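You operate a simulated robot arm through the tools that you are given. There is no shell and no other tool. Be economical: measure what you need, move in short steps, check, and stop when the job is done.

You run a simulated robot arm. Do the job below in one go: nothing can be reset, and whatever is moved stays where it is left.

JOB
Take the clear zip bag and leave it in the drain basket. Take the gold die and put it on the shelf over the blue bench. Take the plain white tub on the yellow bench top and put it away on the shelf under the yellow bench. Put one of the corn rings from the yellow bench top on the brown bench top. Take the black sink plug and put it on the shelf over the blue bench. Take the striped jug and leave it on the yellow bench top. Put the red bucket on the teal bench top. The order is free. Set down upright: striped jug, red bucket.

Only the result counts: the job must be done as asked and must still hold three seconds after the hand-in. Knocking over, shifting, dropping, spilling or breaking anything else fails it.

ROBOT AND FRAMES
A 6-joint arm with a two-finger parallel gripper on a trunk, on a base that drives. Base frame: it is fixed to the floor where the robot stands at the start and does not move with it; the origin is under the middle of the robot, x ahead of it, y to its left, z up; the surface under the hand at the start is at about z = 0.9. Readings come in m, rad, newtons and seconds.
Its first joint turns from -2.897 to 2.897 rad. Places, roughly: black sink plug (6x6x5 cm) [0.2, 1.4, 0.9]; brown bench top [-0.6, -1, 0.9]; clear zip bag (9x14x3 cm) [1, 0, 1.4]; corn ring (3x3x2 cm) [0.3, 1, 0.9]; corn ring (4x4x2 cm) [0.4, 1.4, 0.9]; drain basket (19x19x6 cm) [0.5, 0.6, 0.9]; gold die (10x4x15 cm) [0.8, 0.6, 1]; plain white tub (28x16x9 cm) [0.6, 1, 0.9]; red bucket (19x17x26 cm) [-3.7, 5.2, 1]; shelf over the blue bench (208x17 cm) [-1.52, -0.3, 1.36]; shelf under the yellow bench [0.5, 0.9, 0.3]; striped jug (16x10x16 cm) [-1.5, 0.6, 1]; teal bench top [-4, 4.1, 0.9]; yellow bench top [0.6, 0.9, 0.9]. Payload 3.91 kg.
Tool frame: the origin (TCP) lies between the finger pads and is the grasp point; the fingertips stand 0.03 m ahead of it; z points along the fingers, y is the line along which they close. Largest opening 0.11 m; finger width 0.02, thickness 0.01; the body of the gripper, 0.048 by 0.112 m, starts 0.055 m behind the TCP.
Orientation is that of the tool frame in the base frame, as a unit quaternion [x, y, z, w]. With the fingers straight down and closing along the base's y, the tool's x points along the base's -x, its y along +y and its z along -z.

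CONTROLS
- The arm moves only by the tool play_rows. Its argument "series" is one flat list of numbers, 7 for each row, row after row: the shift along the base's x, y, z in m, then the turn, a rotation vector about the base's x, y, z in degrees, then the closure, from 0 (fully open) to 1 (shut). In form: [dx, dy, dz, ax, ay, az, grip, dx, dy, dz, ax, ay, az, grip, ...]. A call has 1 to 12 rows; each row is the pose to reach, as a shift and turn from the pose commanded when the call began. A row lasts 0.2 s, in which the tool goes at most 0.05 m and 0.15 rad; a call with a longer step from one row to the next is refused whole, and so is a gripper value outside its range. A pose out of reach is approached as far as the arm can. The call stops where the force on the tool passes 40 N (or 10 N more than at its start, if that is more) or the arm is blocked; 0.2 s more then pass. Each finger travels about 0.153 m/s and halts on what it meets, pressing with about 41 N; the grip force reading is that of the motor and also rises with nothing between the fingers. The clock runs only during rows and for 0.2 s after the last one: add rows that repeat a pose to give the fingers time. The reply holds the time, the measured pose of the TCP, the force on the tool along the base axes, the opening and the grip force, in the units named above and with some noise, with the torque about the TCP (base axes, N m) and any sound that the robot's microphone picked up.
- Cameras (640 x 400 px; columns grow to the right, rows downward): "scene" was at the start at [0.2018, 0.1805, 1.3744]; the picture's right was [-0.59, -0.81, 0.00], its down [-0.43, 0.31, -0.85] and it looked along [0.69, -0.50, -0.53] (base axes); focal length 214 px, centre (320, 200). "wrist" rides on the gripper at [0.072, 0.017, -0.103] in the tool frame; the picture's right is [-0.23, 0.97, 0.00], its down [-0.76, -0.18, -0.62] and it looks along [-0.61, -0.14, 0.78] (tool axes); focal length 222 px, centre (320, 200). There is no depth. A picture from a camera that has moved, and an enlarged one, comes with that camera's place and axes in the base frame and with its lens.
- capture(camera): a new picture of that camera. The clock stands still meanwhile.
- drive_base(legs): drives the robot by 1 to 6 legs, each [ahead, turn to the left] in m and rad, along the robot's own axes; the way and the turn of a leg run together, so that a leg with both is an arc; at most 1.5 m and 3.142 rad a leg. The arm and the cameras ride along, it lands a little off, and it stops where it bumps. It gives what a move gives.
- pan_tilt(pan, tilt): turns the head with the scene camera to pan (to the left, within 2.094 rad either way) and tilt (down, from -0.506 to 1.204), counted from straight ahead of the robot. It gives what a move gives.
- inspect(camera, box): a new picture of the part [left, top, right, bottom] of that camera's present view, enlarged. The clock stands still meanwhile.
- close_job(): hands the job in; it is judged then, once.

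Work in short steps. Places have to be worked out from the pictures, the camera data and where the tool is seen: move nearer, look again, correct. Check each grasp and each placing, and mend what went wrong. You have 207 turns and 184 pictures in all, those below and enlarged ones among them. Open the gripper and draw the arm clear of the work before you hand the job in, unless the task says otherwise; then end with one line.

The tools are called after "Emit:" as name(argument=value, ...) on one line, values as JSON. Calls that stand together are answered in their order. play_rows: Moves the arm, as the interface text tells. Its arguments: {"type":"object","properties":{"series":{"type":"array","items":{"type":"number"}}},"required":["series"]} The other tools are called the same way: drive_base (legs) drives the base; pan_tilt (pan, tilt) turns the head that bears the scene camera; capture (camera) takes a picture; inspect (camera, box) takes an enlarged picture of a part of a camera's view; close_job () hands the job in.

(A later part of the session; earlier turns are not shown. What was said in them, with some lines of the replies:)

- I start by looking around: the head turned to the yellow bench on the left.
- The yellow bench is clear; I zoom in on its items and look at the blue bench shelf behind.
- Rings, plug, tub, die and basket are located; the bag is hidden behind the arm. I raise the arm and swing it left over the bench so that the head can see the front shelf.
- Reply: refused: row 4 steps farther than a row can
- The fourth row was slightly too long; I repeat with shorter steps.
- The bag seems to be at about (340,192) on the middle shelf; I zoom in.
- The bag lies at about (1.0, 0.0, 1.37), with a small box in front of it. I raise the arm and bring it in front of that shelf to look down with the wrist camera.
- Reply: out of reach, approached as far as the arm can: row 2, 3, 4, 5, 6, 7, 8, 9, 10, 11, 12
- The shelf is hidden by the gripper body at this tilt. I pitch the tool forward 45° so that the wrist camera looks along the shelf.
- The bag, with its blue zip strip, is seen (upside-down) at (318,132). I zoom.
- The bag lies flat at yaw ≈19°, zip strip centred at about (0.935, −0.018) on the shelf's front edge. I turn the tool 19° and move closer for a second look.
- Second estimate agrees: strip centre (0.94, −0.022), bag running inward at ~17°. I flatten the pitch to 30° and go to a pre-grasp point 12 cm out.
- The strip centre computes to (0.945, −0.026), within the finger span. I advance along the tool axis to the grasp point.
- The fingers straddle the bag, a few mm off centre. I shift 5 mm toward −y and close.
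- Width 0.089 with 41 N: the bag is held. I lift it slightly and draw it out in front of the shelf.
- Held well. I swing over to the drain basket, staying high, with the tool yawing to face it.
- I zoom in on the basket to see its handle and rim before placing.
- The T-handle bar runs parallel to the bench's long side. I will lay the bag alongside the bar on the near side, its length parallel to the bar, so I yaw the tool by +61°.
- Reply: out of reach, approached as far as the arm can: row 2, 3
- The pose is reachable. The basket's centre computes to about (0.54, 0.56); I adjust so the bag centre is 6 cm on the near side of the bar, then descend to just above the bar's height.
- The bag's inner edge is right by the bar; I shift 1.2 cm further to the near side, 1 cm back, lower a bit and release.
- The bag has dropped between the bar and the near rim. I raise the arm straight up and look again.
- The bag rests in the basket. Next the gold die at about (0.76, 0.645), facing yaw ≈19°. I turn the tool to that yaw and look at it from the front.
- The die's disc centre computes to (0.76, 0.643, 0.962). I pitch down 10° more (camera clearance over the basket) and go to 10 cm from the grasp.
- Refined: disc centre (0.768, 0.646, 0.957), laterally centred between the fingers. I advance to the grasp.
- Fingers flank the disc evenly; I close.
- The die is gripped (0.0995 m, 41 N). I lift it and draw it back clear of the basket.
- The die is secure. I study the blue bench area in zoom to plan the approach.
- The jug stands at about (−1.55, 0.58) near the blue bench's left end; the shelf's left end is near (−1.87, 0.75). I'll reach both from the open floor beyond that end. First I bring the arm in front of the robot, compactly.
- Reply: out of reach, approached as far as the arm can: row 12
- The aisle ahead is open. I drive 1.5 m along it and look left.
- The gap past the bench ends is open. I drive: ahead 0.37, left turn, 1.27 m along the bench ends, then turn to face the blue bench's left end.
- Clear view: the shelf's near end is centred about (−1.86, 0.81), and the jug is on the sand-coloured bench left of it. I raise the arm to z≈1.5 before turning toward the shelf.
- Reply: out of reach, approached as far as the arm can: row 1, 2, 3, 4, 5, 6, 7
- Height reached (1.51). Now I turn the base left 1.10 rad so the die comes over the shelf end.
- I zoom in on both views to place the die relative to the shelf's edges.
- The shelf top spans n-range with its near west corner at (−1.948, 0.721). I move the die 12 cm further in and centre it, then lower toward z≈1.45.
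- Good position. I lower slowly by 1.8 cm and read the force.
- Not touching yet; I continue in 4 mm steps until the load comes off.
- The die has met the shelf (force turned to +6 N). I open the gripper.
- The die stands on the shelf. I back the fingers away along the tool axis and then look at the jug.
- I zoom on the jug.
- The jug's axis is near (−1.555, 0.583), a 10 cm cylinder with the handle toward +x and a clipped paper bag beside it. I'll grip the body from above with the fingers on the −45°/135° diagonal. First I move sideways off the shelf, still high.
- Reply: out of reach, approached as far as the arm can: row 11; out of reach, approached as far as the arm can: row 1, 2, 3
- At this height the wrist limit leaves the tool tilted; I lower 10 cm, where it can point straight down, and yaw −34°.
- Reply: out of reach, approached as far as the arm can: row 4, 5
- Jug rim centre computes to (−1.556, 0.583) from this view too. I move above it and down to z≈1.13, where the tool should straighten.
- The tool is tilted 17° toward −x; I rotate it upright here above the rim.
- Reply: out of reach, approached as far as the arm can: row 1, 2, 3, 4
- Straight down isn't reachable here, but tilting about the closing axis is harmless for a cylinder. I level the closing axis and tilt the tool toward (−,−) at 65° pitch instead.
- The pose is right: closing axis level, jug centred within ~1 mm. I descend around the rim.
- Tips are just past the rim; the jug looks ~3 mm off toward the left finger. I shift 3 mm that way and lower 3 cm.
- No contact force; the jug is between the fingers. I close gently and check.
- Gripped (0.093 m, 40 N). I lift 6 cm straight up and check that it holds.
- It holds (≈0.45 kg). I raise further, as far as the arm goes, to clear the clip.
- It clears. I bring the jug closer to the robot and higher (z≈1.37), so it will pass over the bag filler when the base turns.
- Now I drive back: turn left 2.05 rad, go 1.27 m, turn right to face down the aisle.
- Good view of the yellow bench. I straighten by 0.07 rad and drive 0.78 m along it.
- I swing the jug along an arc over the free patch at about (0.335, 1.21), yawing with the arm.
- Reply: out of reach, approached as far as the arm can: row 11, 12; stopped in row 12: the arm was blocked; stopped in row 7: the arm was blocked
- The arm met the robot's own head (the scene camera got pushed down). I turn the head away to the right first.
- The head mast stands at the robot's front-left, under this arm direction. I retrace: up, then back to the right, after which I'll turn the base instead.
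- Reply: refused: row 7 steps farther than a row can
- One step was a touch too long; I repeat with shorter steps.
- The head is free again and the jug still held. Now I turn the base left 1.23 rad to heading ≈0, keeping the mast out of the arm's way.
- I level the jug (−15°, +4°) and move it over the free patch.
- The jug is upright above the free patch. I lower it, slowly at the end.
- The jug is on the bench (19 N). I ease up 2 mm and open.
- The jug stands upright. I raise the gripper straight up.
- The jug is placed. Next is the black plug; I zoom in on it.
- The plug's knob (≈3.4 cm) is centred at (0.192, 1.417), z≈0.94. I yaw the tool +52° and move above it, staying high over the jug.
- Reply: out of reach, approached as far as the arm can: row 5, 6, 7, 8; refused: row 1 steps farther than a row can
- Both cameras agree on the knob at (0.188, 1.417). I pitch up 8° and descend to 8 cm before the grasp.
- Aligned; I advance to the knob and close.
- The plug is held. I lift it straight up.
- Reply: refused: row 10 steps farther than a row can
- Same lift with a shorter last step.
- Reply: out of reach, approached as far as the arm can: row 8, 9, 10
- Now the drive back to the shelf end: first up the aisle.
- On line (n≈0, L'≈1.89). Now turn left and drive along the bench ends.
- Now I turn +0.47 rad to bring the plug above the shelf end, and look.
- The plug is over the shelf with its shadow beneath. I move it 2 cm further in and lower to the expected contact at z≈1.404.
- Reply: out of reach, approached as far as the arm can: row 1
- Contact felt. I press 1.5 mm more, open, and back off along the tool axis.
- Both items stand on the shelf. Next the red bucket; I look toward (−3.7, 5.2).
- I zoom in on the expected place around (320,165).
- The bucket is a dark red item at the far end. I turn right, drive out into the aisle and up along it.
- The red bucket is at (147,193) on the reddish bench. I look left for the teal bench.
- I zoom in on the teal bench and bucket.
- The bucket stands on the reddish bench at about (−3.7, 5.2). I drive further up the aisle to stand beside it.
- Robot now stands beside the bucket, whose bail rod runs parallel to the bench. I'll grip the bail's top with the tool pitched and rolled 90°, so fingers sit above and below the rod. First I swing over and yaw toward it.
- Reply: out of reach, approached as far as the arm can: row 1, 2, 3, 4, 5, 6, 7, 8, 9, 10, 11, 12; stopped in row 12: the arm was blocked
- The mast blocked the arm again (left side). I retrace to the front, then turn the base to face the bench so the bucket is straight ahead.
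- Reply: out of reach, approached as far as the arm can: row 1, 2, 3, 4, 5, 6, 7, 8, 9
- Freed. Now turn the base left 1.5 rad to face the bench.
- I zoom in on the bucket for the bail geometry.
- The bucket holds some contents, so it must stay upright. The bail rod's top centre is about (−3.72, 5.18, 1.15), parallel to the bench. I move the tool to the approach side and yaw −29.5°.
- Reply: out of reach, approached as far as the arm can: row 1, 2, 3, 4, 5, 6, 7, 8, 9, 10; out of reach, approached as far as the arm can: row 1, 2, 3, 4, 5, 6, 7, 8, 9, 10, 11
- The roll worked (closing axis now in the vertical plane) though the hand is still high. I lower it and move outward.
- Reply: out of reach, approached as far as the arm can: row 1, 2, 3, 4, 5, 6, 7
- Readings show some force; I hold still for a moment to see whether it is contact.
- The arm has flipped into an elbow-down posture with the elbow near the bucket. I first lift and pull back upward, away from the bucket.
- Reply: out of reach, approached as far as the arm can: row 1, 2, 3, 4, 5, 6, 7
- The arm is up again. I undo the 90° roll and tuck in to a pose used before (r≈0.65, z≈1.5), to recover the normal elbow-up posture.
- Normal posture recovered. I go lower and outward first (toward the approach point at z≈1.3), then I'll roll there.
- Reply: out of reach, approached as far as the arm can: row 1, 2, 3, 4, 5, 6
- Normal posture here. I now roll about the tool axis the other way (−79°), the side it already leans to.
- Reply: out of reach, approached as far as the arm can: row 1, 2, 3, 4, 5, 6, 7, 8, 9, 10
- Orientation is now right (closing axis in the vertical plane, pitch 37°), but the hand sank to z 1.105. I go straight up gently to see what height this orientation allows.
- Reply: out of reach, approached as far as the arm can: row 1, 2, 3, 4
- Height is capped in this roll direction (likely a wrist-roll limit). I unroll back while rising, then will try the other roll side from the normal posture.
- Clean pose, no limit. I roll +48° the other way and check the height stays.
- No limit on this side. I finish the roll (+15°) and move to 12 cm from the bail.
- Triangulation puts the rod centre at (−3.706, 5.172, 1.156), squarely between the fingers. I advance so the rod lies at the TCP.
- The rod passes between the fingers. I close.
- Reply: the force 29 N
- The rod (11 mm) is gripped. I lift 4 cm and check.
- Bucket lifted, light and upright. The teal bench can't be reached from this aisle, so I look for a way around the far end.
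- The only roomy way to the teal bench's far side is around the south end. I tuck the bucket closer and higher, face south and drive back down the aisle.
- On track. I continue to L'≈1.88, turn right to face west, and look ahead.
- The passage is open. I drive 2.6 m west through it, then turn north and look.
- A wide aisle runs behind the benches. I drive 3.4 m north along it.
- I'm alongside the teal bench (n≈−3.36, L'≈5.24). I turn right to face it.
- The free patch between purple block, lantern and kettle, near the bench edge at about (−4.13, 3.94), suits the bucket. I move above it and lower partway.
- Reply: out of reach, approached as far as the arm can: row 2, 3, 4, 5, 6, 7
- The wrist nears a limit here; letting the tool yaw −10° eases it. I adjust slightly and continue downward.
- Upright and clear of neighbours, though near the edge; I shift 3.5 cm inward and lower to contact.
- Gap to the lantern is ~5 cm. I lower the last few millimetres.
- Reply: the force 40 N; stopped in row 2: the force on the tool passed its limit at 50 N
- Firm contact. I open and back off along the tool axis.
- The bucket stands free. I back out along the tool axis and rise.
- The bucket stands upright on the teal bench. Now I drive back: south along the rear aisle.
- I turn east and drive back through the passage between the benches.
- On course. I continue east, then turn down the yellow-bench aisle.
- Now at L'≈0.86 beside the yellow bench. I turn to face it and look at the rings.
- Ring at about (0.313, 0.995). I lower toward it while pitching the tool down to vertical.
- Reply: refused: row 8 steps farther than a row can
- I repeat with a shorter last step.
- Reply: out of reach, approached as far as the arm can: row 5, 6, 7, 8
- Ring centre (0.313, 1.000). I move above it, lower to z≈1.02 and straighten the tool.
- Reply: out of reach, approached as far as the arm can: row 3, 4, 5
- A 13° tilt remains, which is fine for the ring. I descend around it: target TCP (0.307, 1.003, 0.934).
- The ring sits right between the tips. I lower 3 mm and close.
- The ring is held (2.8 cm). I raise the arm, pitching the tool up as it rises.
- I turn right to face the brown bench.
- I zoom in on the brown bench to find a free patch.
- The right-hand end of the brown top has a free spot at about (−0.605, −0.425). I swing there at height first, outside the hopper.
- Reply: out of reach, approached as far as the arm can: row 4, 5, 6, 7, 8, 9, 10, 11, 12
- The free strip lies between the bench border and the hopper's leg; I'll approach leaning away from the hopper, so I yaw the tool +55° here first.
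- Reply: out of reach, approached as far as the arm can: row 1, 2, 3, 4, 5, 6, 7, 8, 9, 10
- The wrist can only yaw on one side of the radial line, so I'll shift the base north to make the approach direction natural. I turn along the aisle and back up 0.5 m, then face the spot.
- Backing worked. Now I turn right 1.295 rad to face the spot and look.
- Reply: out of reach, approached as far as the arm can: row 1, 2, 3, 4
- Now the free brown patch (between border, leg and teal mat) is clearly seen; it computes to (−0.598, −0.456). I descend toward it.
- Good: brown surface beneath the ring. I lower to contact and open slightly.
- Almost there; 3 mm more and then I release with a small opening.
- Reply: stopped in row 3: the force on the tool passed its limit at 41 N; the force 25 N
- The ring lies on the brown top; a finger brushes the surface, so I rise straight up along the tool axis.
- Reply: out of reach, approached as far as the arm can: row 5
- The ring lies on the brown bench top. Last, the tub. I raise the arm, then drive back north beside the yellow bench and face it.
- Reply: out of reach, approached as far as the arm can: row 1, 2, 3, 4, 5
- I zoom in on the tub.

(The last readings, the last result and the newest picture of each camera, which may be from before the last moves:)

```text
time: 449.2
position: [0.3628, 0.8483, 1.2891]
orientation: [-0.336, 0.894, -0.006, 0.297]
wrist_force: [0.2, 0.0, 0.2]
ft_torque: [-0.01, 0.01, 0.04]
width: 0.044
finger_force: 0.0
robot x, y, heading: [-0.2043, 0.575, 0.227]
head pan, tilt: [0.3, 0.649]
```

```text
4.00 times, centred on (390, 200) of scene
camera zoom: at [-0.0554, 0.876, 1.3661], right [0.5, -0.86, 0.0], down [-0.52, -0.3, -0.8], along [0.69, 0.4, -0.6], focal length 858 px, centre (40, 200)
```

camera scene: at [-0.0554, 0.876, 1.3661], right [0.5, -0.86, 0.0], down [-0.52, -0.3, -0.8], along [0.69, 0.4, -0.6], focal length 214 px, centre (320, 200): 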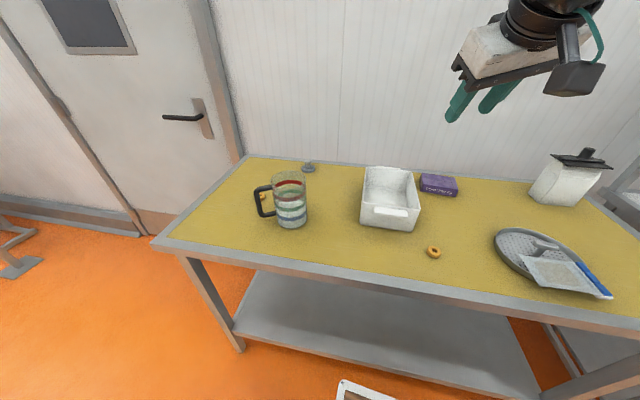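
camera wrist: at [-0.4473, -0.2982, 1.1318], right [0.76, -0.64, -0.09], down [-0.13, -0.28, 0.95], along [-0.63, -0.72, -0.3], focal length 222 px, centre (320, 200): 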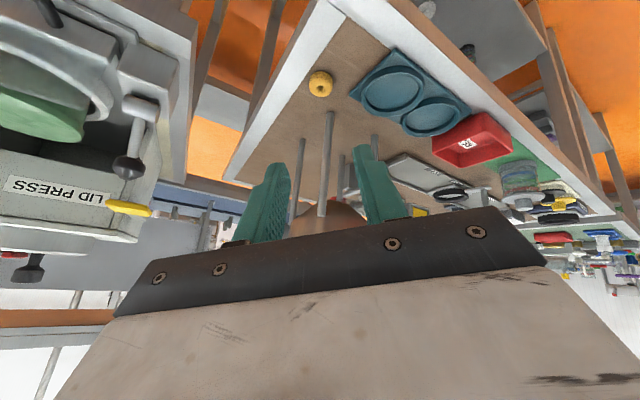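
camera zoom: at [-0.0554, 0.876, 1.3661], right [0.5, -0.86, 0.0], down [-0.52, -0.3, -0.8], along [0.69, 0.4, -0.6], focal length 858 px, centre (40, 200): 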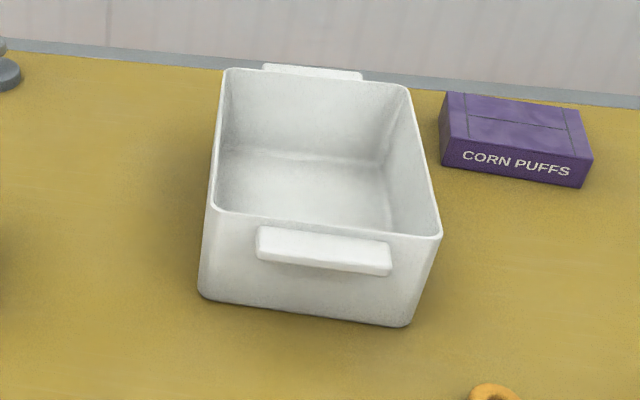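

The tub's left wall midpoint is at (0.532, 1.048), rim z≈0.99, wall running at yaw 17°. I level the closing axis and move to 10 cm before the grasp on that wall.

Emit:
play_rows(series=[0.015, 0.025, -0.03, 3, 1, -4.5, 0.5, 0.03, 0.05, -0.06, 6, 2, -9, 0.5, 0.045, 0.075, -0.095, 9, 3, -13.5, 0.5, 0.06, 0.1, -0.13, 11.6, 4.1, -17.9, 0.5, 0.08, 0.125, -0.165, 11.6, 4.1, -17.9, 0.5, 0.1, 0.15, -0.2, 11.6, 4.1, -17.9, 0.5, 0.1155, 0.181, -0.237, 11.6, 4.1, -17.9, 0.5])

Emit:
capture(camera="wrist")

```text
refused: row 7 steps farther than a row can; nothing moved
```

```text
14 pictures are left
camera wrist: at [0.2549, 0.7992, 1.3321], right [-0.45, 0.89, -0.09], down [0.23, 0.21, 0.95], along [0.87, 0.4, -0.29], focal length 222 px, centre (320, 200)
```

wrist: 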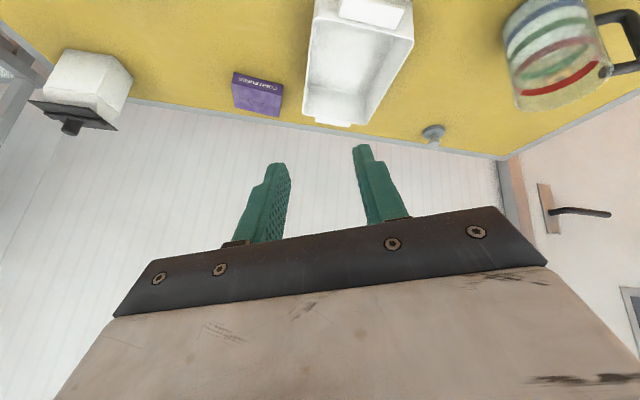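

Repeat with a smaller last step.

Emit:
play_rows(series=[0.015, 0.025, -0.03, 3, 1, -4.5, 0.5, 0.03, 0.05, -0.06, 6, 2, -9, 0.5, 0.045, 0.075, -0.095, 9, 3, -13.5, 0.5, 0.06, 0.1, -0.13, 11.6, 4.1, -17.9, 0.5, 0.08, 0.125, -0.165, 11.6, 4.1, -17.9, 0.5, 0.098, 0.152, -0.202, 11.6, 4.1, -17.9, 0.5, 0.1155, 0.181, -0.237, 11.6, 4.1, -17.9, 0.5])

Emit:
capture(camera="wrist")

```text
time: 450.8
position: [0.4772, 1.026, 1.0523]
orientation: [-0.161, 0.941, 0.051, 0.293]
wrist_force: [-0.2, -0.4, 0.6]
ft_torque: [0.0, 0.03, 0.02]
width: 0.0551
finger_force: 0.1
robot x, y, heading: [-0.2065, 0.5741, 0.225]
head pan, tilt: [0.3, 0.649]
```

```text
13 pictures are left
camera wrist: at [0.3613, 1.0035, 1.0963], right [-0.15, 0.98, 0.13], down [0.32, -0.08, 0.95], along [0.94, 0.18, -0.3], focal length 222 px, centre (320, 200)
```

wrist: 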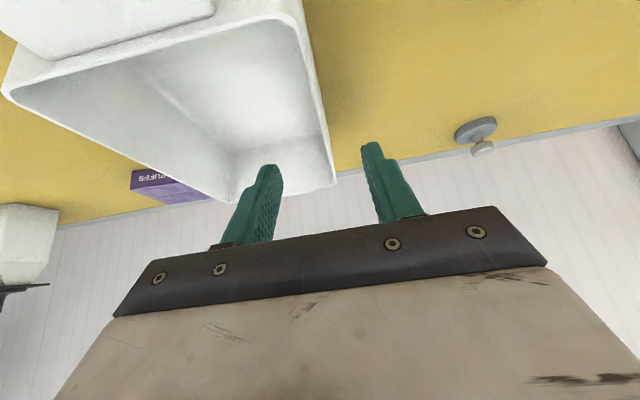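

The wall's rim runs right between the fingers. I advance 10 cm and close on the wall.

Emit:
play_rows(series=[0.018, 0.006, -0.028, 0, 0, 0, 0.5, 0.036, 0.013, -0.056, 0, 0, 0, 0.5, 0.0535, 0.019, -0.082, 0, 0, 0, 0.5, 0.0535, 0.019, -0.082, 0, 0, 0, 0.8, 0.0535, 0.019, -0.082, 0, 0, 0, 1, 0.0535, 0.019, -0.082, 0, 0, 0, 1, 0.0535, 0.019, -0.082, 0, 0, 0, 1])

Emit:
capture(camera="wrist")

```text
time: 452.4
position: [0.5322, 1.0479, 0.9688]
orientation: [-0.162, 0.941, 0.05, 0.292]
wrist_force: [-0.1, -0.5, 0.7]
ft_torque: [0.16, -0.05, 0.04]
width: 0.0029
finger_force: 40.7
robot x, y, heading: [-0.2035, 0.5802, 0.227]
head pan, tilt: [0.3, 0.649]
```

```text
12 pictures are left
camera wrist: at [0.4161, 1.0246, 1.0125], right [-0.15, 0.98, 0.13], down [0.32, -0.08, 0.95], along [0.94, 0.18, -0.3], focal length 222 px, centre (320, 200)
```

wrist: 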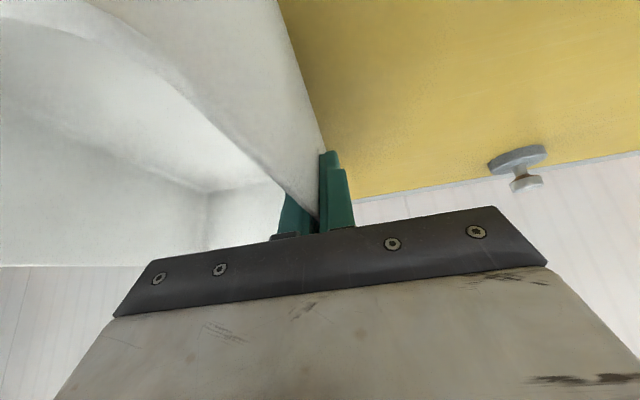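

The 3 mm wall is gripped. I lift 5 cm and check the load.

Emit:
play_rows(series=[0, 0, 0.015, 0, 0, 0, 1, 0, 0, 0.03, 0, 0, 0, 1, 0, 0, 0.06, 0, 0, 0, 1, 0, 0, 0.1, 0, 0, 0, 1])

Emit:
capture(camera="scene")

```text
time: 453.4
position: [0.5312, 1.0497, 1.069]
orientation: [-0.162, 0.941, 0.049, 0.293]
wrist_force: [0.0, 0.2, -2.5]
ft_torque: [0.15, 0.05, 0.01]
width: 0.0025
finger_force: 41.0
robot x, y, heading: [-0.2015, 0.5771, 0.229]
head pan, tilt: [0.3, 0.649]
```

```text
11 pictures are left
camera scene: at [-0.0551, 0.8764, 1.366], right [0.5, -0.86, 0.0], down [-0.52, -0.3, -0.8], along [0.69, 0.4, -0.6], focal length 214 px, centre (320, 200)
```

scene: 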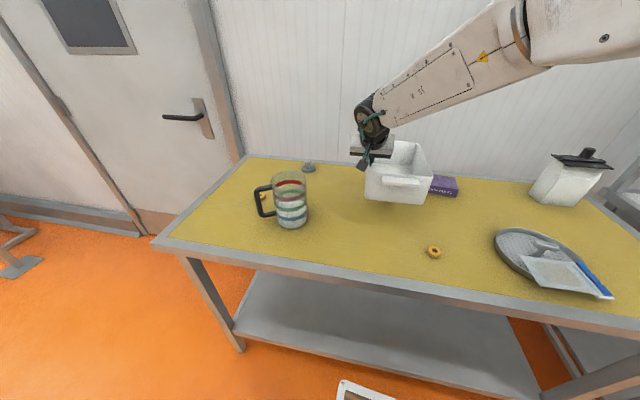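

The tub is light (≈0.25 kg) and level. Plan: lower it in the open aisle ahead of the robot and then slide it in under the bench. First raise and retract, turn to face up the aisle, and back up 0.5 m.

Emit:
play_rows(series=[0, 0, 0.045, 0, 0, 0, 1, 0, 0, 0.09, 0, 0, 0, 1, -0.015, -0.01, 0.13, 0, 0, 0, 1, -0.04, -0.026, 0.16, 0, 0, 0, 1, -0.075, -0.05, 0.18, 0, 0, 0, 1, -0.11, -0.07, 0.19, 0, 0, 0, 1, -0.145, -0.095, 0.19, 0, 0, 0, 1])

Emit:
drive_base(legs=[[0, 1.68], [-0.5, 0]])

```text
time: 455.0
position: [0.3845, 0.9529, 1.2587]
orientation: [-0.161, 0.941, 0.049, 0.292]
wrist_force: [-0.7, 0.5, -4.2]
ft_torque: [0.18, 0.07, -0.03]
width: 0.0031
finger_force: 40.9
robot x, y, heading: [-0.2021, 0.5759, 0.226]
head pan, tilt: [0.3, 0.649]
```

```text
time: 462.1
position: [-0.4733, 0.6392, 1.2592]
orientation: [0.809, -0.508, -0.251, -0.158]
wrist_force: [0.0, 0.3, -2.5]
ft_torque: [-0.09, 0.21, -0.01]
width: 0.0027
finger_force: 40.9
robot x, y, heading: [-0.0359, 0.0943, 1.91]
head pan, tilt: [0.3, 0.649]
```

Now I swing the tub to the aisle's middle ahead of the robot and begin lowering.

Emit:
play_rows(series=[0.036, 0.025, 0, 0, 0, -3, 1, 0.072, 0.05, 0, 0, 0, -6, 1, 0.108, 0.075, 0, 0, 0, -9, 1, 0.144, 0.1, 0, 0, 0, -12, 1, 0.18, 0.125, 0, 0, 0, -15, 1, 0.216, 0.15, 0, 0, 0, -18, 1, 0.252, 0.175, 0, 0, 0, -20, 1, 0.283, 0.196, 0, 0, 0, -20, 1, 0.283, 0.196, -0.045, 0, 0, -20, 1, 0.283, 0.196, -0.09, 0, 0, -20, 1, 0.283, 0.196, -0.135, 0, 0, -20, 1, 0.283, 0.196, -0.18, 0, 0, -20, 1])

Emit:
play_rows(series=[0, 0, -0.045, 0, 0, 0, 1, 0, 0, -0.09, 0, 0, 0, 1, 0, 0, -0.135, 0, 0, 0, 1, 0, 0, -0.18, 0, 0, 0, 1, 0, 0, -0.225, 0, 0, 0, 1, 0, 0, -0.27, 0, 0, 0, 1, 0, 0, -0.315, 0, 0, 0, 1, 0, 0, -0.36, 0, 0, 0, 1, 0, 0, -0.405, 0, 0, 0, 1])

Emit:
pan_tilt(pan=-0.6, tilt=0.8)

Emit:
capture(camera="scene")

```text
time: 464.7
position: [-0.1981, 0.8359, 1.0738]
orientation: [0.706, -0.641, -0.218, -0.205]
wrist_force: [0.9, -0.4, -2.7]
ft_torque: [0.0, 0.14, 0.03]
width: 0.0028
finger_force: 41.1
out of reach, approached as far as the arm can: row 5, 6, 7, 8, 9, 10, 11, 12
robot x, y, heading: [-0.035, 0.0959, 1.908]
head pan, tilt: [0.3, 0.649]
```

```text
time: 466.7
position: [-0.2002, 0.8341, 0.6712]
orientation: [0.709, -0.64, -0.22, -0.199]
wrist_force: [-0.9, -0.2, -1.7]
ft_torque: [-0.06, 0.15, 0.01]
width: 0.0026
finger_force: 41.1
robot x, y, heading: [-0.0329, 0.0936, 1.903]
head pan, tilt: [0.3, 0.649]
```

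```text
time: 467.9
position: [-0.2004, 0.836, 0.6723]
orientation: [0.708, -0.641, -0.22, -0.199]
wrist_force: [-0.5, -0.2, -1.6]
ft_torque: [-0.02, 0.17, -0.01]
width: 0.0027
finger_force: 40.7
robot x, y, heading: [-0.0324, 0.0986, 1.908]
head pan, tilt: [-0.6, 0.799]
```

```text
10 pictures are left
camera scene: at [-0.2787, 0.2178, 1.3535], right [0.97, -0.26, 0.0], down [-0.19, -0.69, -0.7], along [0.18, 0.67, -0.72], focal length 214 px, centre (320, 200)
```

scene: 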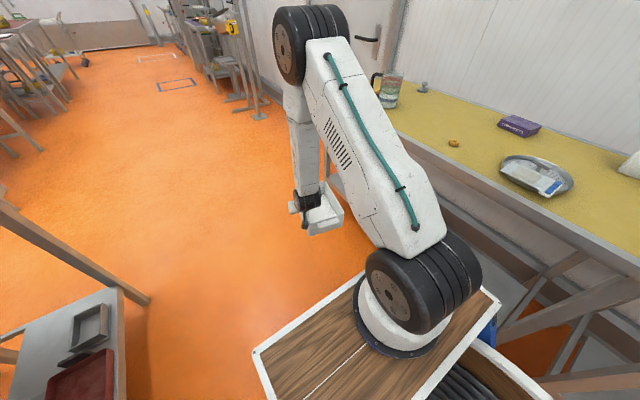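

Works well: the tub hangs in the open aisle ahead of the base. I lower it to z≈0.44.

Emit:
play_rows(series=[0, 0, -0.045, 0, 0, 0, 1, 0, 0, -0.09, 0, 0, 0, 1, 0, 0, -0.135, 0, 0, 0, 1, 0, 0, -0.18, 0, 0, 0, 1, 0, 0, -0.225, 0, 0, 0, 1])

Emit:
play_rows(series=[0.048, 0.007, 0, 0, 0, -6.3, 1, 0.096, 0.014, 0, 0, 0, -12.6, 1, 0.144, 0.02, 0, 0, 0, -19, 1, 0.192, 0.027, 0, 0, 0, -25.3, 1, 0.24, 0.034, 0, 0, 0, -31.6, 1, 0.288, 0.041, 0, 0, 0, -38, 1])

Emit:
capture(camera="scene")

```text
time: 469.1
position: [-0.1992, 0.8345, 0.4468]
orientation: [0.708, -0.64, -0.22, -0.199]
wrist_force: [0.1, 0.5, -2.8]
ft_torque: [-0.02, 0.15, 0.01]
width: 0.0026
finger_force: 40.9
robot x, y, heading: [-0.0316, 0.0955, 1.911]
head pan, tilt: [-0.6, 0.799]
```

```text
time: 470.5
position: [0.0889, 0.8752, 0.4427]
orientation: [-0.462, 0.836, 0.143, 0.26]
wrist_force: [-0.5, 0.4, -1.7]
ft_torque: [0.1, 0.14, 0.02]
width: 0.0029
finger_force: 41.4
robot x, y, heading: [-0.0369, 0.0972, 1.912]
head pan, tilt: [-0.6, 0.799]
```

```text
9 pictures are left
camera scene: at [-0.2787, 0.2177, 1.3535], right [0.97, -0.26, 0.0], down [-0.19, -0.69, -0.7], along [0.18, 0.67, -0.72], focal length 214 px, centre (320, 200)
```

scene: 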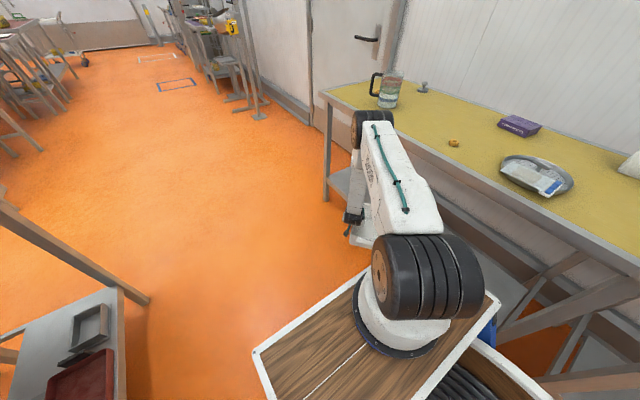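

Everything is clear; I continue inward under the bench with the remaining yaw.

Emit:
play_rows(series=[0.048, 0.007, 0, 0, 0, -6.3, 1, 0.096, 0.014, 0, 0, 0, -12.6, 1, 0.144, 0.02, 0, 0, 0, -19, 1, 0.192, 0.027, 0, 0, 0, -25.3, 1])

Emit:
capture(camera="wrist")

```text
time: 471.5
position: [0.2785, 0.9083, 0.4444]
orientation: [-0.267, 0.917, 0.083, 0.285]
wrist_force: [-0.7, -0.2, -1.8]
ft_torque: [0.17, 0.12, -0.01]
width: 0.0028
finger_force: 41.6
robot x, y, heading: [-0.0368, 0.0929, 1.904]
head pan, tilt: [-0.6, 0.799]
```

```text
8 pictures are left
camera wrist: at [0.1702, 0.8603, 0.4895], right [-0.36, 0.92, 0.13], down [0.33, 0.0, 0.94], along [0.87, 0.39, -0.3], focal length 222 px, centre (320, 200)
```

wrist: 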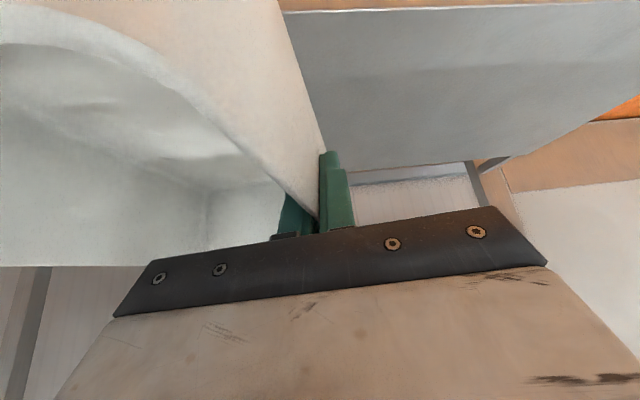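

The shelf's front edge computes to n≈0.57; I go 12 cm further in, finish the yaw, and lower toward the shelf.

Emit:
play_rows(series=[0.04, 0.006, 0, 0, 0, -4.5, 1, 0.08, 0.012, 0, 0, 0, -9, 1, 0.116, 0.017, 0, 0, 0, -13, 1, 0.116, 0.017, -0.03, 0, 0, -13, 1, 0.116, 0.017, -0.055, 0, 0, -13, 1])

Emit:
play_rows(series=[0, 0, -0.006, 0, 0, 0, 1, 0, 0, -0.012, 0, 0, 0, 1])

```text
time: 472.7
position: [0.3992, 0.9194, 0.3895]
orientation: [-0.162, 0.941, 0.05, 0.293]
wrist_force: [0.6, 0.4, -2.1]
ft_torque: [0.15, 0.06, 0.04]
width: 0.0029
finger_force: 41.5
robot x, y, heading: [-0.036, 0.0962, 1.91]
head pan, tilt: [-0.6, 0.799]
```

```text
time: 473.3
position: [0.3984, 0.92, 0.3791]
orientation: [-0.162, 0.942, 0.05, 0.291]
wrist_force: [0.5, 0.2, -2.2]
ft_torque: [0.18, 0.03, 0.01]
width: 0.0029
finger_force: 41.1
robot x, y, heading: [-0.036, 0.0963, 1.909]
head pan, tilt: [-0.6, 0.799]
```

Emit:
play_rows(series=[0, 0, -0.006, 0, 0, 0, 1, 0, 0, -0.011, 0, 0, 0, 1])

Emit:
play_rows(series=[0, 0, -0.004, 0, 0, 0, 1, 0, 0, -0.008, 0, 0, 0, 1])

```text
time: 473.9
position: [0.3969, 0.9189, 0.3672]
orientation: [-0.161, 0.941, 0.049, 0.292]
wrist_force: [-0.3, 0.2, -1.8]
ft_torque: [0.15, 0.06, 0.03]
width: 0.0028
finger_force: 41.0
robot x, y, heading: [-0.0343, 0.0971, 1.902]
head pan, tilt: [-0.6, 0.799]
```

```text
time: 474.5
position: [0.3978, 0.9207, 0.3594]
orientation: [-0.161, 0.941, 0.049, 0.292]
wrist_force: [0.5, -0.1, -2.4]
ft_torque: [0.18, 0.03, 0.01]
width: 0.0029
finger_force: 41.3
robot x, y, heading: [-0.0355, 0.097, 1.913]
head pan, tilt: [-0.6, 0.799]
```

No contact yet; I continue stepping down until the force changes.

Emit:
play_rows(series=[0, 0, -0.006, 0, 0, 0, 1, 0, 0, -0.012, 0, 0, 0, 1])

Emit:
play_rows(series=[0, 0, -0.006, 0, 0, 0, 1, 0, 0, -0.012, 0, 0, 0, 1])

Emit:
capture(camera="wrist")

```text
time: 475.1
position: [0.3999, 0.9182, 0.3483]
orientation: [-0.161, 0.941, 0.049, 0.292]
wrist_force: [0.1, -0.2, -0.5]
ft_torque: [0.04, 0.18, 0.0]
width: 0.0028
finger_force: 41.1
robot x, y, heading: [-0.0348, 0.0986, 1.908]
head pan, tilt: [-0.6, 0.799]
```

```text
time: 475.7
position: [0.3998, 0.9206, 0.3407]
orientation: [-0.162, 0.94, 0.052, 0.295]
wrist_force: [6.1, 3.4, 31.0]
ft_torque: [-0.74, -0.27, -0.06]
width: 0.0028
finger_force: 41.3
robot x, y, heading: [-0.0338, 0.0973, 1.908]
head pan, tilt: [-0.6, 0.799]
```

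```text
7 pictures are left
camera wrist: at [0.2834, 0.8972, 0.3841], right [-0.15, 0.98, 0.13], down [0.31, -0.08, 0.95], along [0.94, 0.18, -0.3], focal length 222 px, centre (320, 200)
```

wrist: 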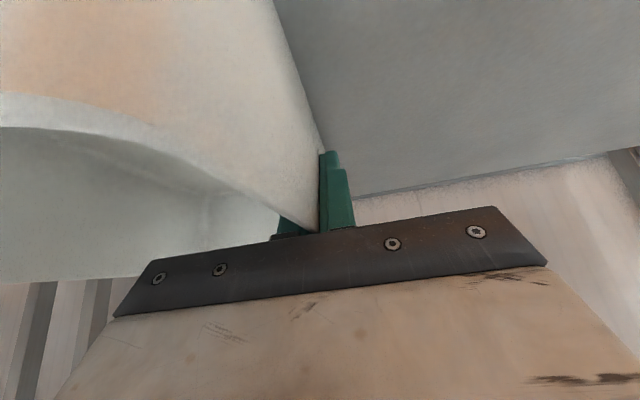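

Contact at z≈0.345 (shelf ≈0.275). I ease up 1.5 cm, carry it 5 cm further in, and set it down again.

Emit:
play_rows(series=[0, 0, 0.015, 0, 0, 0, 1, 0.024, 0.008, 0.018, 0, 0, 0, 1, 0.047, 0.017, 0.018, 0, 0, 0, 1, 0.047, 0.017, 0.01, 0, 0, 0, 1, 0.047, 0.017, 0.005, 0, 0, 0, 1])

Emit:
play_rows(series=[0, 0, -0.003, 0, 0, 0, 1, 0, 0, -0.006, 0, 0, 0, 1])

```text
time: 477.1
position: [0.4514, 0.9535, 0.3755]
orientation: [-0.163, 0.937, 0.06, 0.302]
wrist_force: [-0.8, 0.1, -2.7]
ft_torque: [0.15, 0.06, 0.02]
width: 0.0029
finger_force: 40.7
out of reach, approached as far as the arm can: row 4, 5
robot x, y, heading: [-0.0355, 0.0964, 1.908]
head pan, tilt: [-0.6, 0.799]
stopped in row 5: the arm was blocked; the commanded pose is now the measured one
```

```text
time: 477.9
position: [0.4573, 0.9673, 0.3946]
orientation: [-0.161, 0.934, 0.07, 0.31]
wrist_force: [-0.7, -1.2, -2.2]
ft_torque: [0.17, 0.03, -0.02]
width: 0.0028
finger_force: 40.8
out of reach, approached as far as the arm can: row 2
robot x, y, heading: [-0.0326, 0.0955, 1.909]
head pan, tilt: [-0.6, 0.799]
stopped in row 2: the arm was blocked; the commanded pose is now the measured one
```

The arm is blocked; I look before doing anything else.

Emit:
capture(camera="scene")

```text
6 pictures are left
camera scene: at [-0.2789, 0.2182, 1.3534], right [0.97, -0.26, 0.0], down [-0.19, -0.69, -0.7], along [0.18, 0.67, -0.72], focal length 214 px, centre (320, 200)
```

scene: 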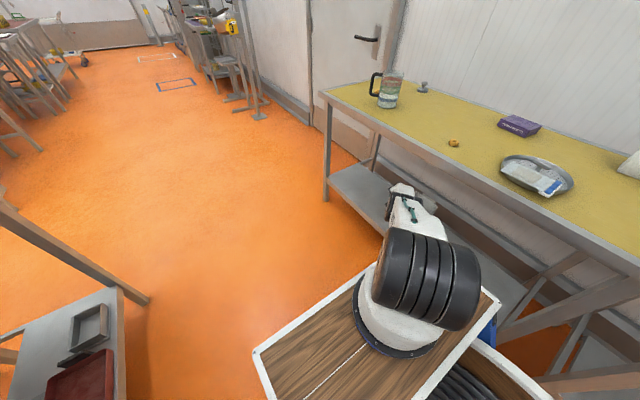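

The arm is almost straight, its elbow against the bench edge. I pull back 6 cm to the previous spot.

Emit:
play_rows(series=[-0.02, -0.015, -0.005, 0, 0, 0, 1, -0.04, -0.032, -0.01, 0, 0, 0, 1, -0.05, -0.045, -0.02, 0, 0, 0, 1])

Emit:
capture(camera="wrist")

```text
time: 478.7
position: [0.408, 0.9201, 0.3764]
orientation: [-0.16, 0.934, 0.07, 0.311]
wrist_force: [0.5, -0.1, -2.8]
ft_torque: [0.17, 0.04, 0.0]
width: 0.0029
finger_force: 41.4
robot x, y, heading: [-0.0346, 0.0953, 1.906]
head pan, tilt: [-0.6, 0.799]
```

```text
5 pictures are left
camera wrist: at [0.2914, 0.8948, 0.4167], right [-0.16, 0.97, 0.17], down [0.29, -0.12, 0.95], along [0.94, 0.2, -0.26], focal length 222 px, centre (320, 200)
```

wrist: 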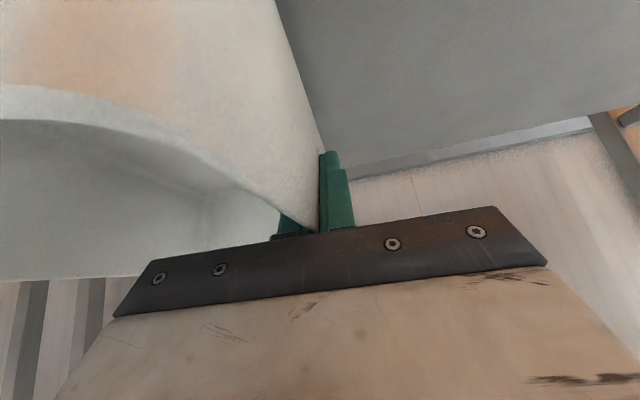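

Free again at n≈0.69. I lower to contact and release here; then I'll push the tub further in.

Emit:
play_rows(series=[0, 0, -0.01, 0, 0, 0, 1, 0, 0, -0.02, 0, 0, 0, 1, 0, 0, -0.027, 0, 0, 0, 1])

Emit:
play_rows(series=[0, 0, -0.003, 0, 0, 0, 1, 0, 0, -0.006, 0, 0, 0, 1])

```text
time: 479.5
position: [0.4105, 0.9213, 0.3491]
orientation: [-0.161, 0.934, 0.07, 0.311]
wrist_force: [-2.6, 1.4, 7.4]
ft_torque: [-1.61, 0.69, -0.48]
width: 0.0027
finger_force: 40.8
robot x, y, heading: [-0.037, 0.0973, 1.905]
head pan, tilt: [-0.6, 0.799]
```

```text
time: 480.1
position: [0.4103, 0.922, 0.3425]
orientation: [-0.16, 0.934, 0.07, 0.312]
wrist_force: [-1.2, 4.5, 12.4]
ft_torque: [-2.27, 0.89, -0.55]
width: 0.0034
finger_force: 40.7
robot x, y, heading: [-0.0354, 0.0977, 1.903]
head pan, tilt: [-0.6, 0.799]
```

Contact. I open and back out along the tool axis.

Emit:
play_rows(series=[0, 0, 0, 0, 0, 0, 0.8, 0, 0, 0, 0, 0, 0, 0.6, 0, 0, 0, 0, 0, 0, 0.6, -0.025, -0.009, 0.035, 0, 0, 0, 0.6, -0.05, -0.018, 0.065, 0, 0, 0, 0.6, -0.085, -0.03, 0.08, 0, 0, 0, 0.6, -0.12, -0.043, 0.095, 0, 0, 0, 0.6])

Emit:
capture(camera="wrist")

```text
time: 481.7
position: [0.2903, 0.8767, 0.4366]
orientation: [-0.159, 0.934, 0.069, 0.311]
wrist_force: [-0.4, -0.2, -0.2]
ft_torque: [0.03, 0.01, -0.01]
width: 0.044
finger_force: 0.1
robot x, y, heading: [-0.0329, 0.0993, 1.91]
head pan, tilt: [-0.6, 0.799]
```

```text
4 pictures are left
camera wrist: at [0.1727, 0.8513, 0.4762], right [-0.16, 0.97, 0.17], down [0.29, -0.12, 0.95], along [0.94, 0.2, -0.26], focal length 222 px, centre (320, 200)
```

wrist: 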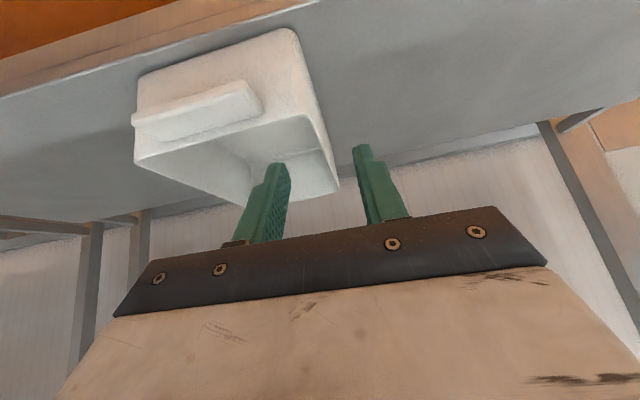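

The tub stands wholly on the shelf (front bottom edge ≈1 cm inside the shelf's edge, centre 11 cm in). I withdraw the arm the way it came.

Emit:
play_rows(series=[-0.048, -0.007, 0, 0, 0, 6.3, 0.6, -0.096, -0.012, 0, 0, 0, 12.6, 0.6, -0.144, -0.016, 0, 0, 0, 19, 0.6, -0.192, -0.02, 0, 0, 0, 25.3, 0.6, -0.24, -0.024, 0, 0, 0, 31.6, 0.6, -0.288, -0.028, 0, 0, 0, 38, 0.6, -0.336, -0.032, 0, 0, 0, 44.3, 0.6, -0.384, -0.036, 0, 0, 0, 50.6, 0.6, -0.432, -0.04, 0, 0, 0, 57, 0.6, -0.48, -0.042, 0, 0, 0, 63, 0.6])

Emit:
play_rows(series=[0, 0, 0.045, 0, 0, 0, 0.3, 0, 0, 0.09, 0, 0, 0, 0, 0, 0, 0.135, 0, 0, 0, 0, 0, 0, 0.18, 0, 0, 0, 0, 0, 0, 0.225, 0, 0, 0, 0, 0, 0, 0.27, 0, 0, 0, 0, 0, 0, 0.315, 0, 0, 0, 0, 0, 0, 0.36, 0, 0, 0, 0, 0, 0, 0.405, 0, 0, 0, 0, 0, 0, 0.45, 0, 0, 0, 0, 0, 0, 0.495, 0, 0, 0, 0, 0, 0, 0.54, 0, 0, 0, 0])

Emit:
capture(camera="scene")

```text
time: 483.9
position: [-0.1905, 0.8402, 0.4375]
orientation: [-0.625, 0.713, 0.221, 0.228]
wrist_force: [0.0, -0.3, 0.1]
ft_torque: [0.0, 0.0, 0.01]
width: 0.0439
finger_force: 0.1
robot x, y, heading: [-0.0352, 0.097, 1.904]
head pan, tilt: [-0.6, 0.799]
```

```text
time: 486.5
position: [-0.1898, 0.8341, 0.9783]
orientation: [-0.625, 0.713, 0.223, 0.228]
wrist_force: [-0.1, 0.2, 0.7]
ft_torque: [0.0, -0.02, -0.01]
width: 0.1098
finger_force: 0.2
robot x, y, heading: [-0.0356, 0.0948, 1.907]
head pan, tilt: [-0.6, 0.799]
```

```text
3 pictures are left
camera scene: at [-0.2787, 0.218, 1.3535], right [0.97, -0.26, 0.0], down [-0.19, -0.69, -0.7], along [0.18, 0.67, -0.72], focal length 214 px, centre (320, 200)
```

scene: 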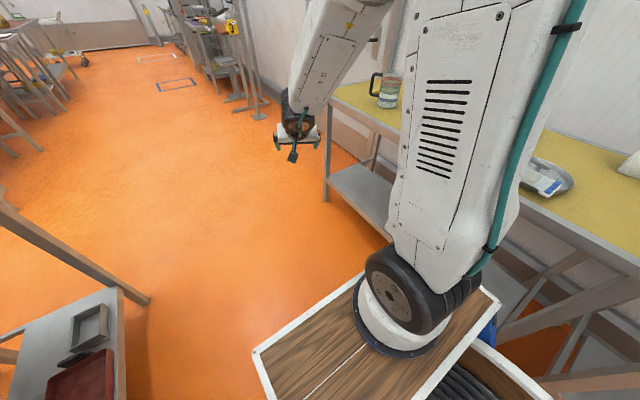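

The arm is clear and open. One last check of the bag in the basket and of the bench.

Emit:
pan_tilt(pan=-1.3, tilt=0.7)

Emit:
capture(camera="scene")

```text
time: 487.6
position: [-0.188, 0.8342, 0.9774]
orientation: [-0.624, 0.713, 0.222, 0.229]
wrist_force: [0.1, 0.9, 0.1]
ft_torque: [-0.01, 0.02, -0.01]
width: 0.1099
finger_force: 0.1
robot x, y, heading: [-0.0338, 0.0971, 1.908]
head pan, tilt: [-1.3, 0.7]
```

```text
2 pictures are left
camera scene: at [-0.2299, 0.1883, 1.3618], right [0.57, -0.82, 0.0], down [-0.53, -0.37, -0.76], along [0.63, 0.44, -0.64], focal length 214 px, centre (320, 200)
```

scene: 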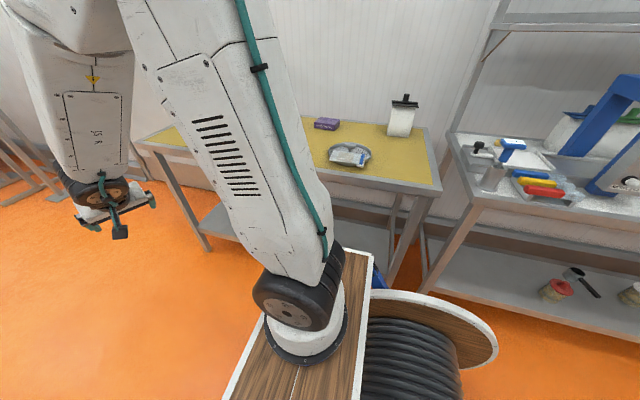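

The bag is still in the basket, the gripper is open and the arm is clear of the work. I hand the job in.

Emit:
close_job()

```text
The job is handed in.
```

I moved all seven items to their places and handed the job in, but I don't have the judge's result. The bag rests partly on the basket's rim, and the tub's bottom edge is only about 1 cm inside the shelf's front edge.
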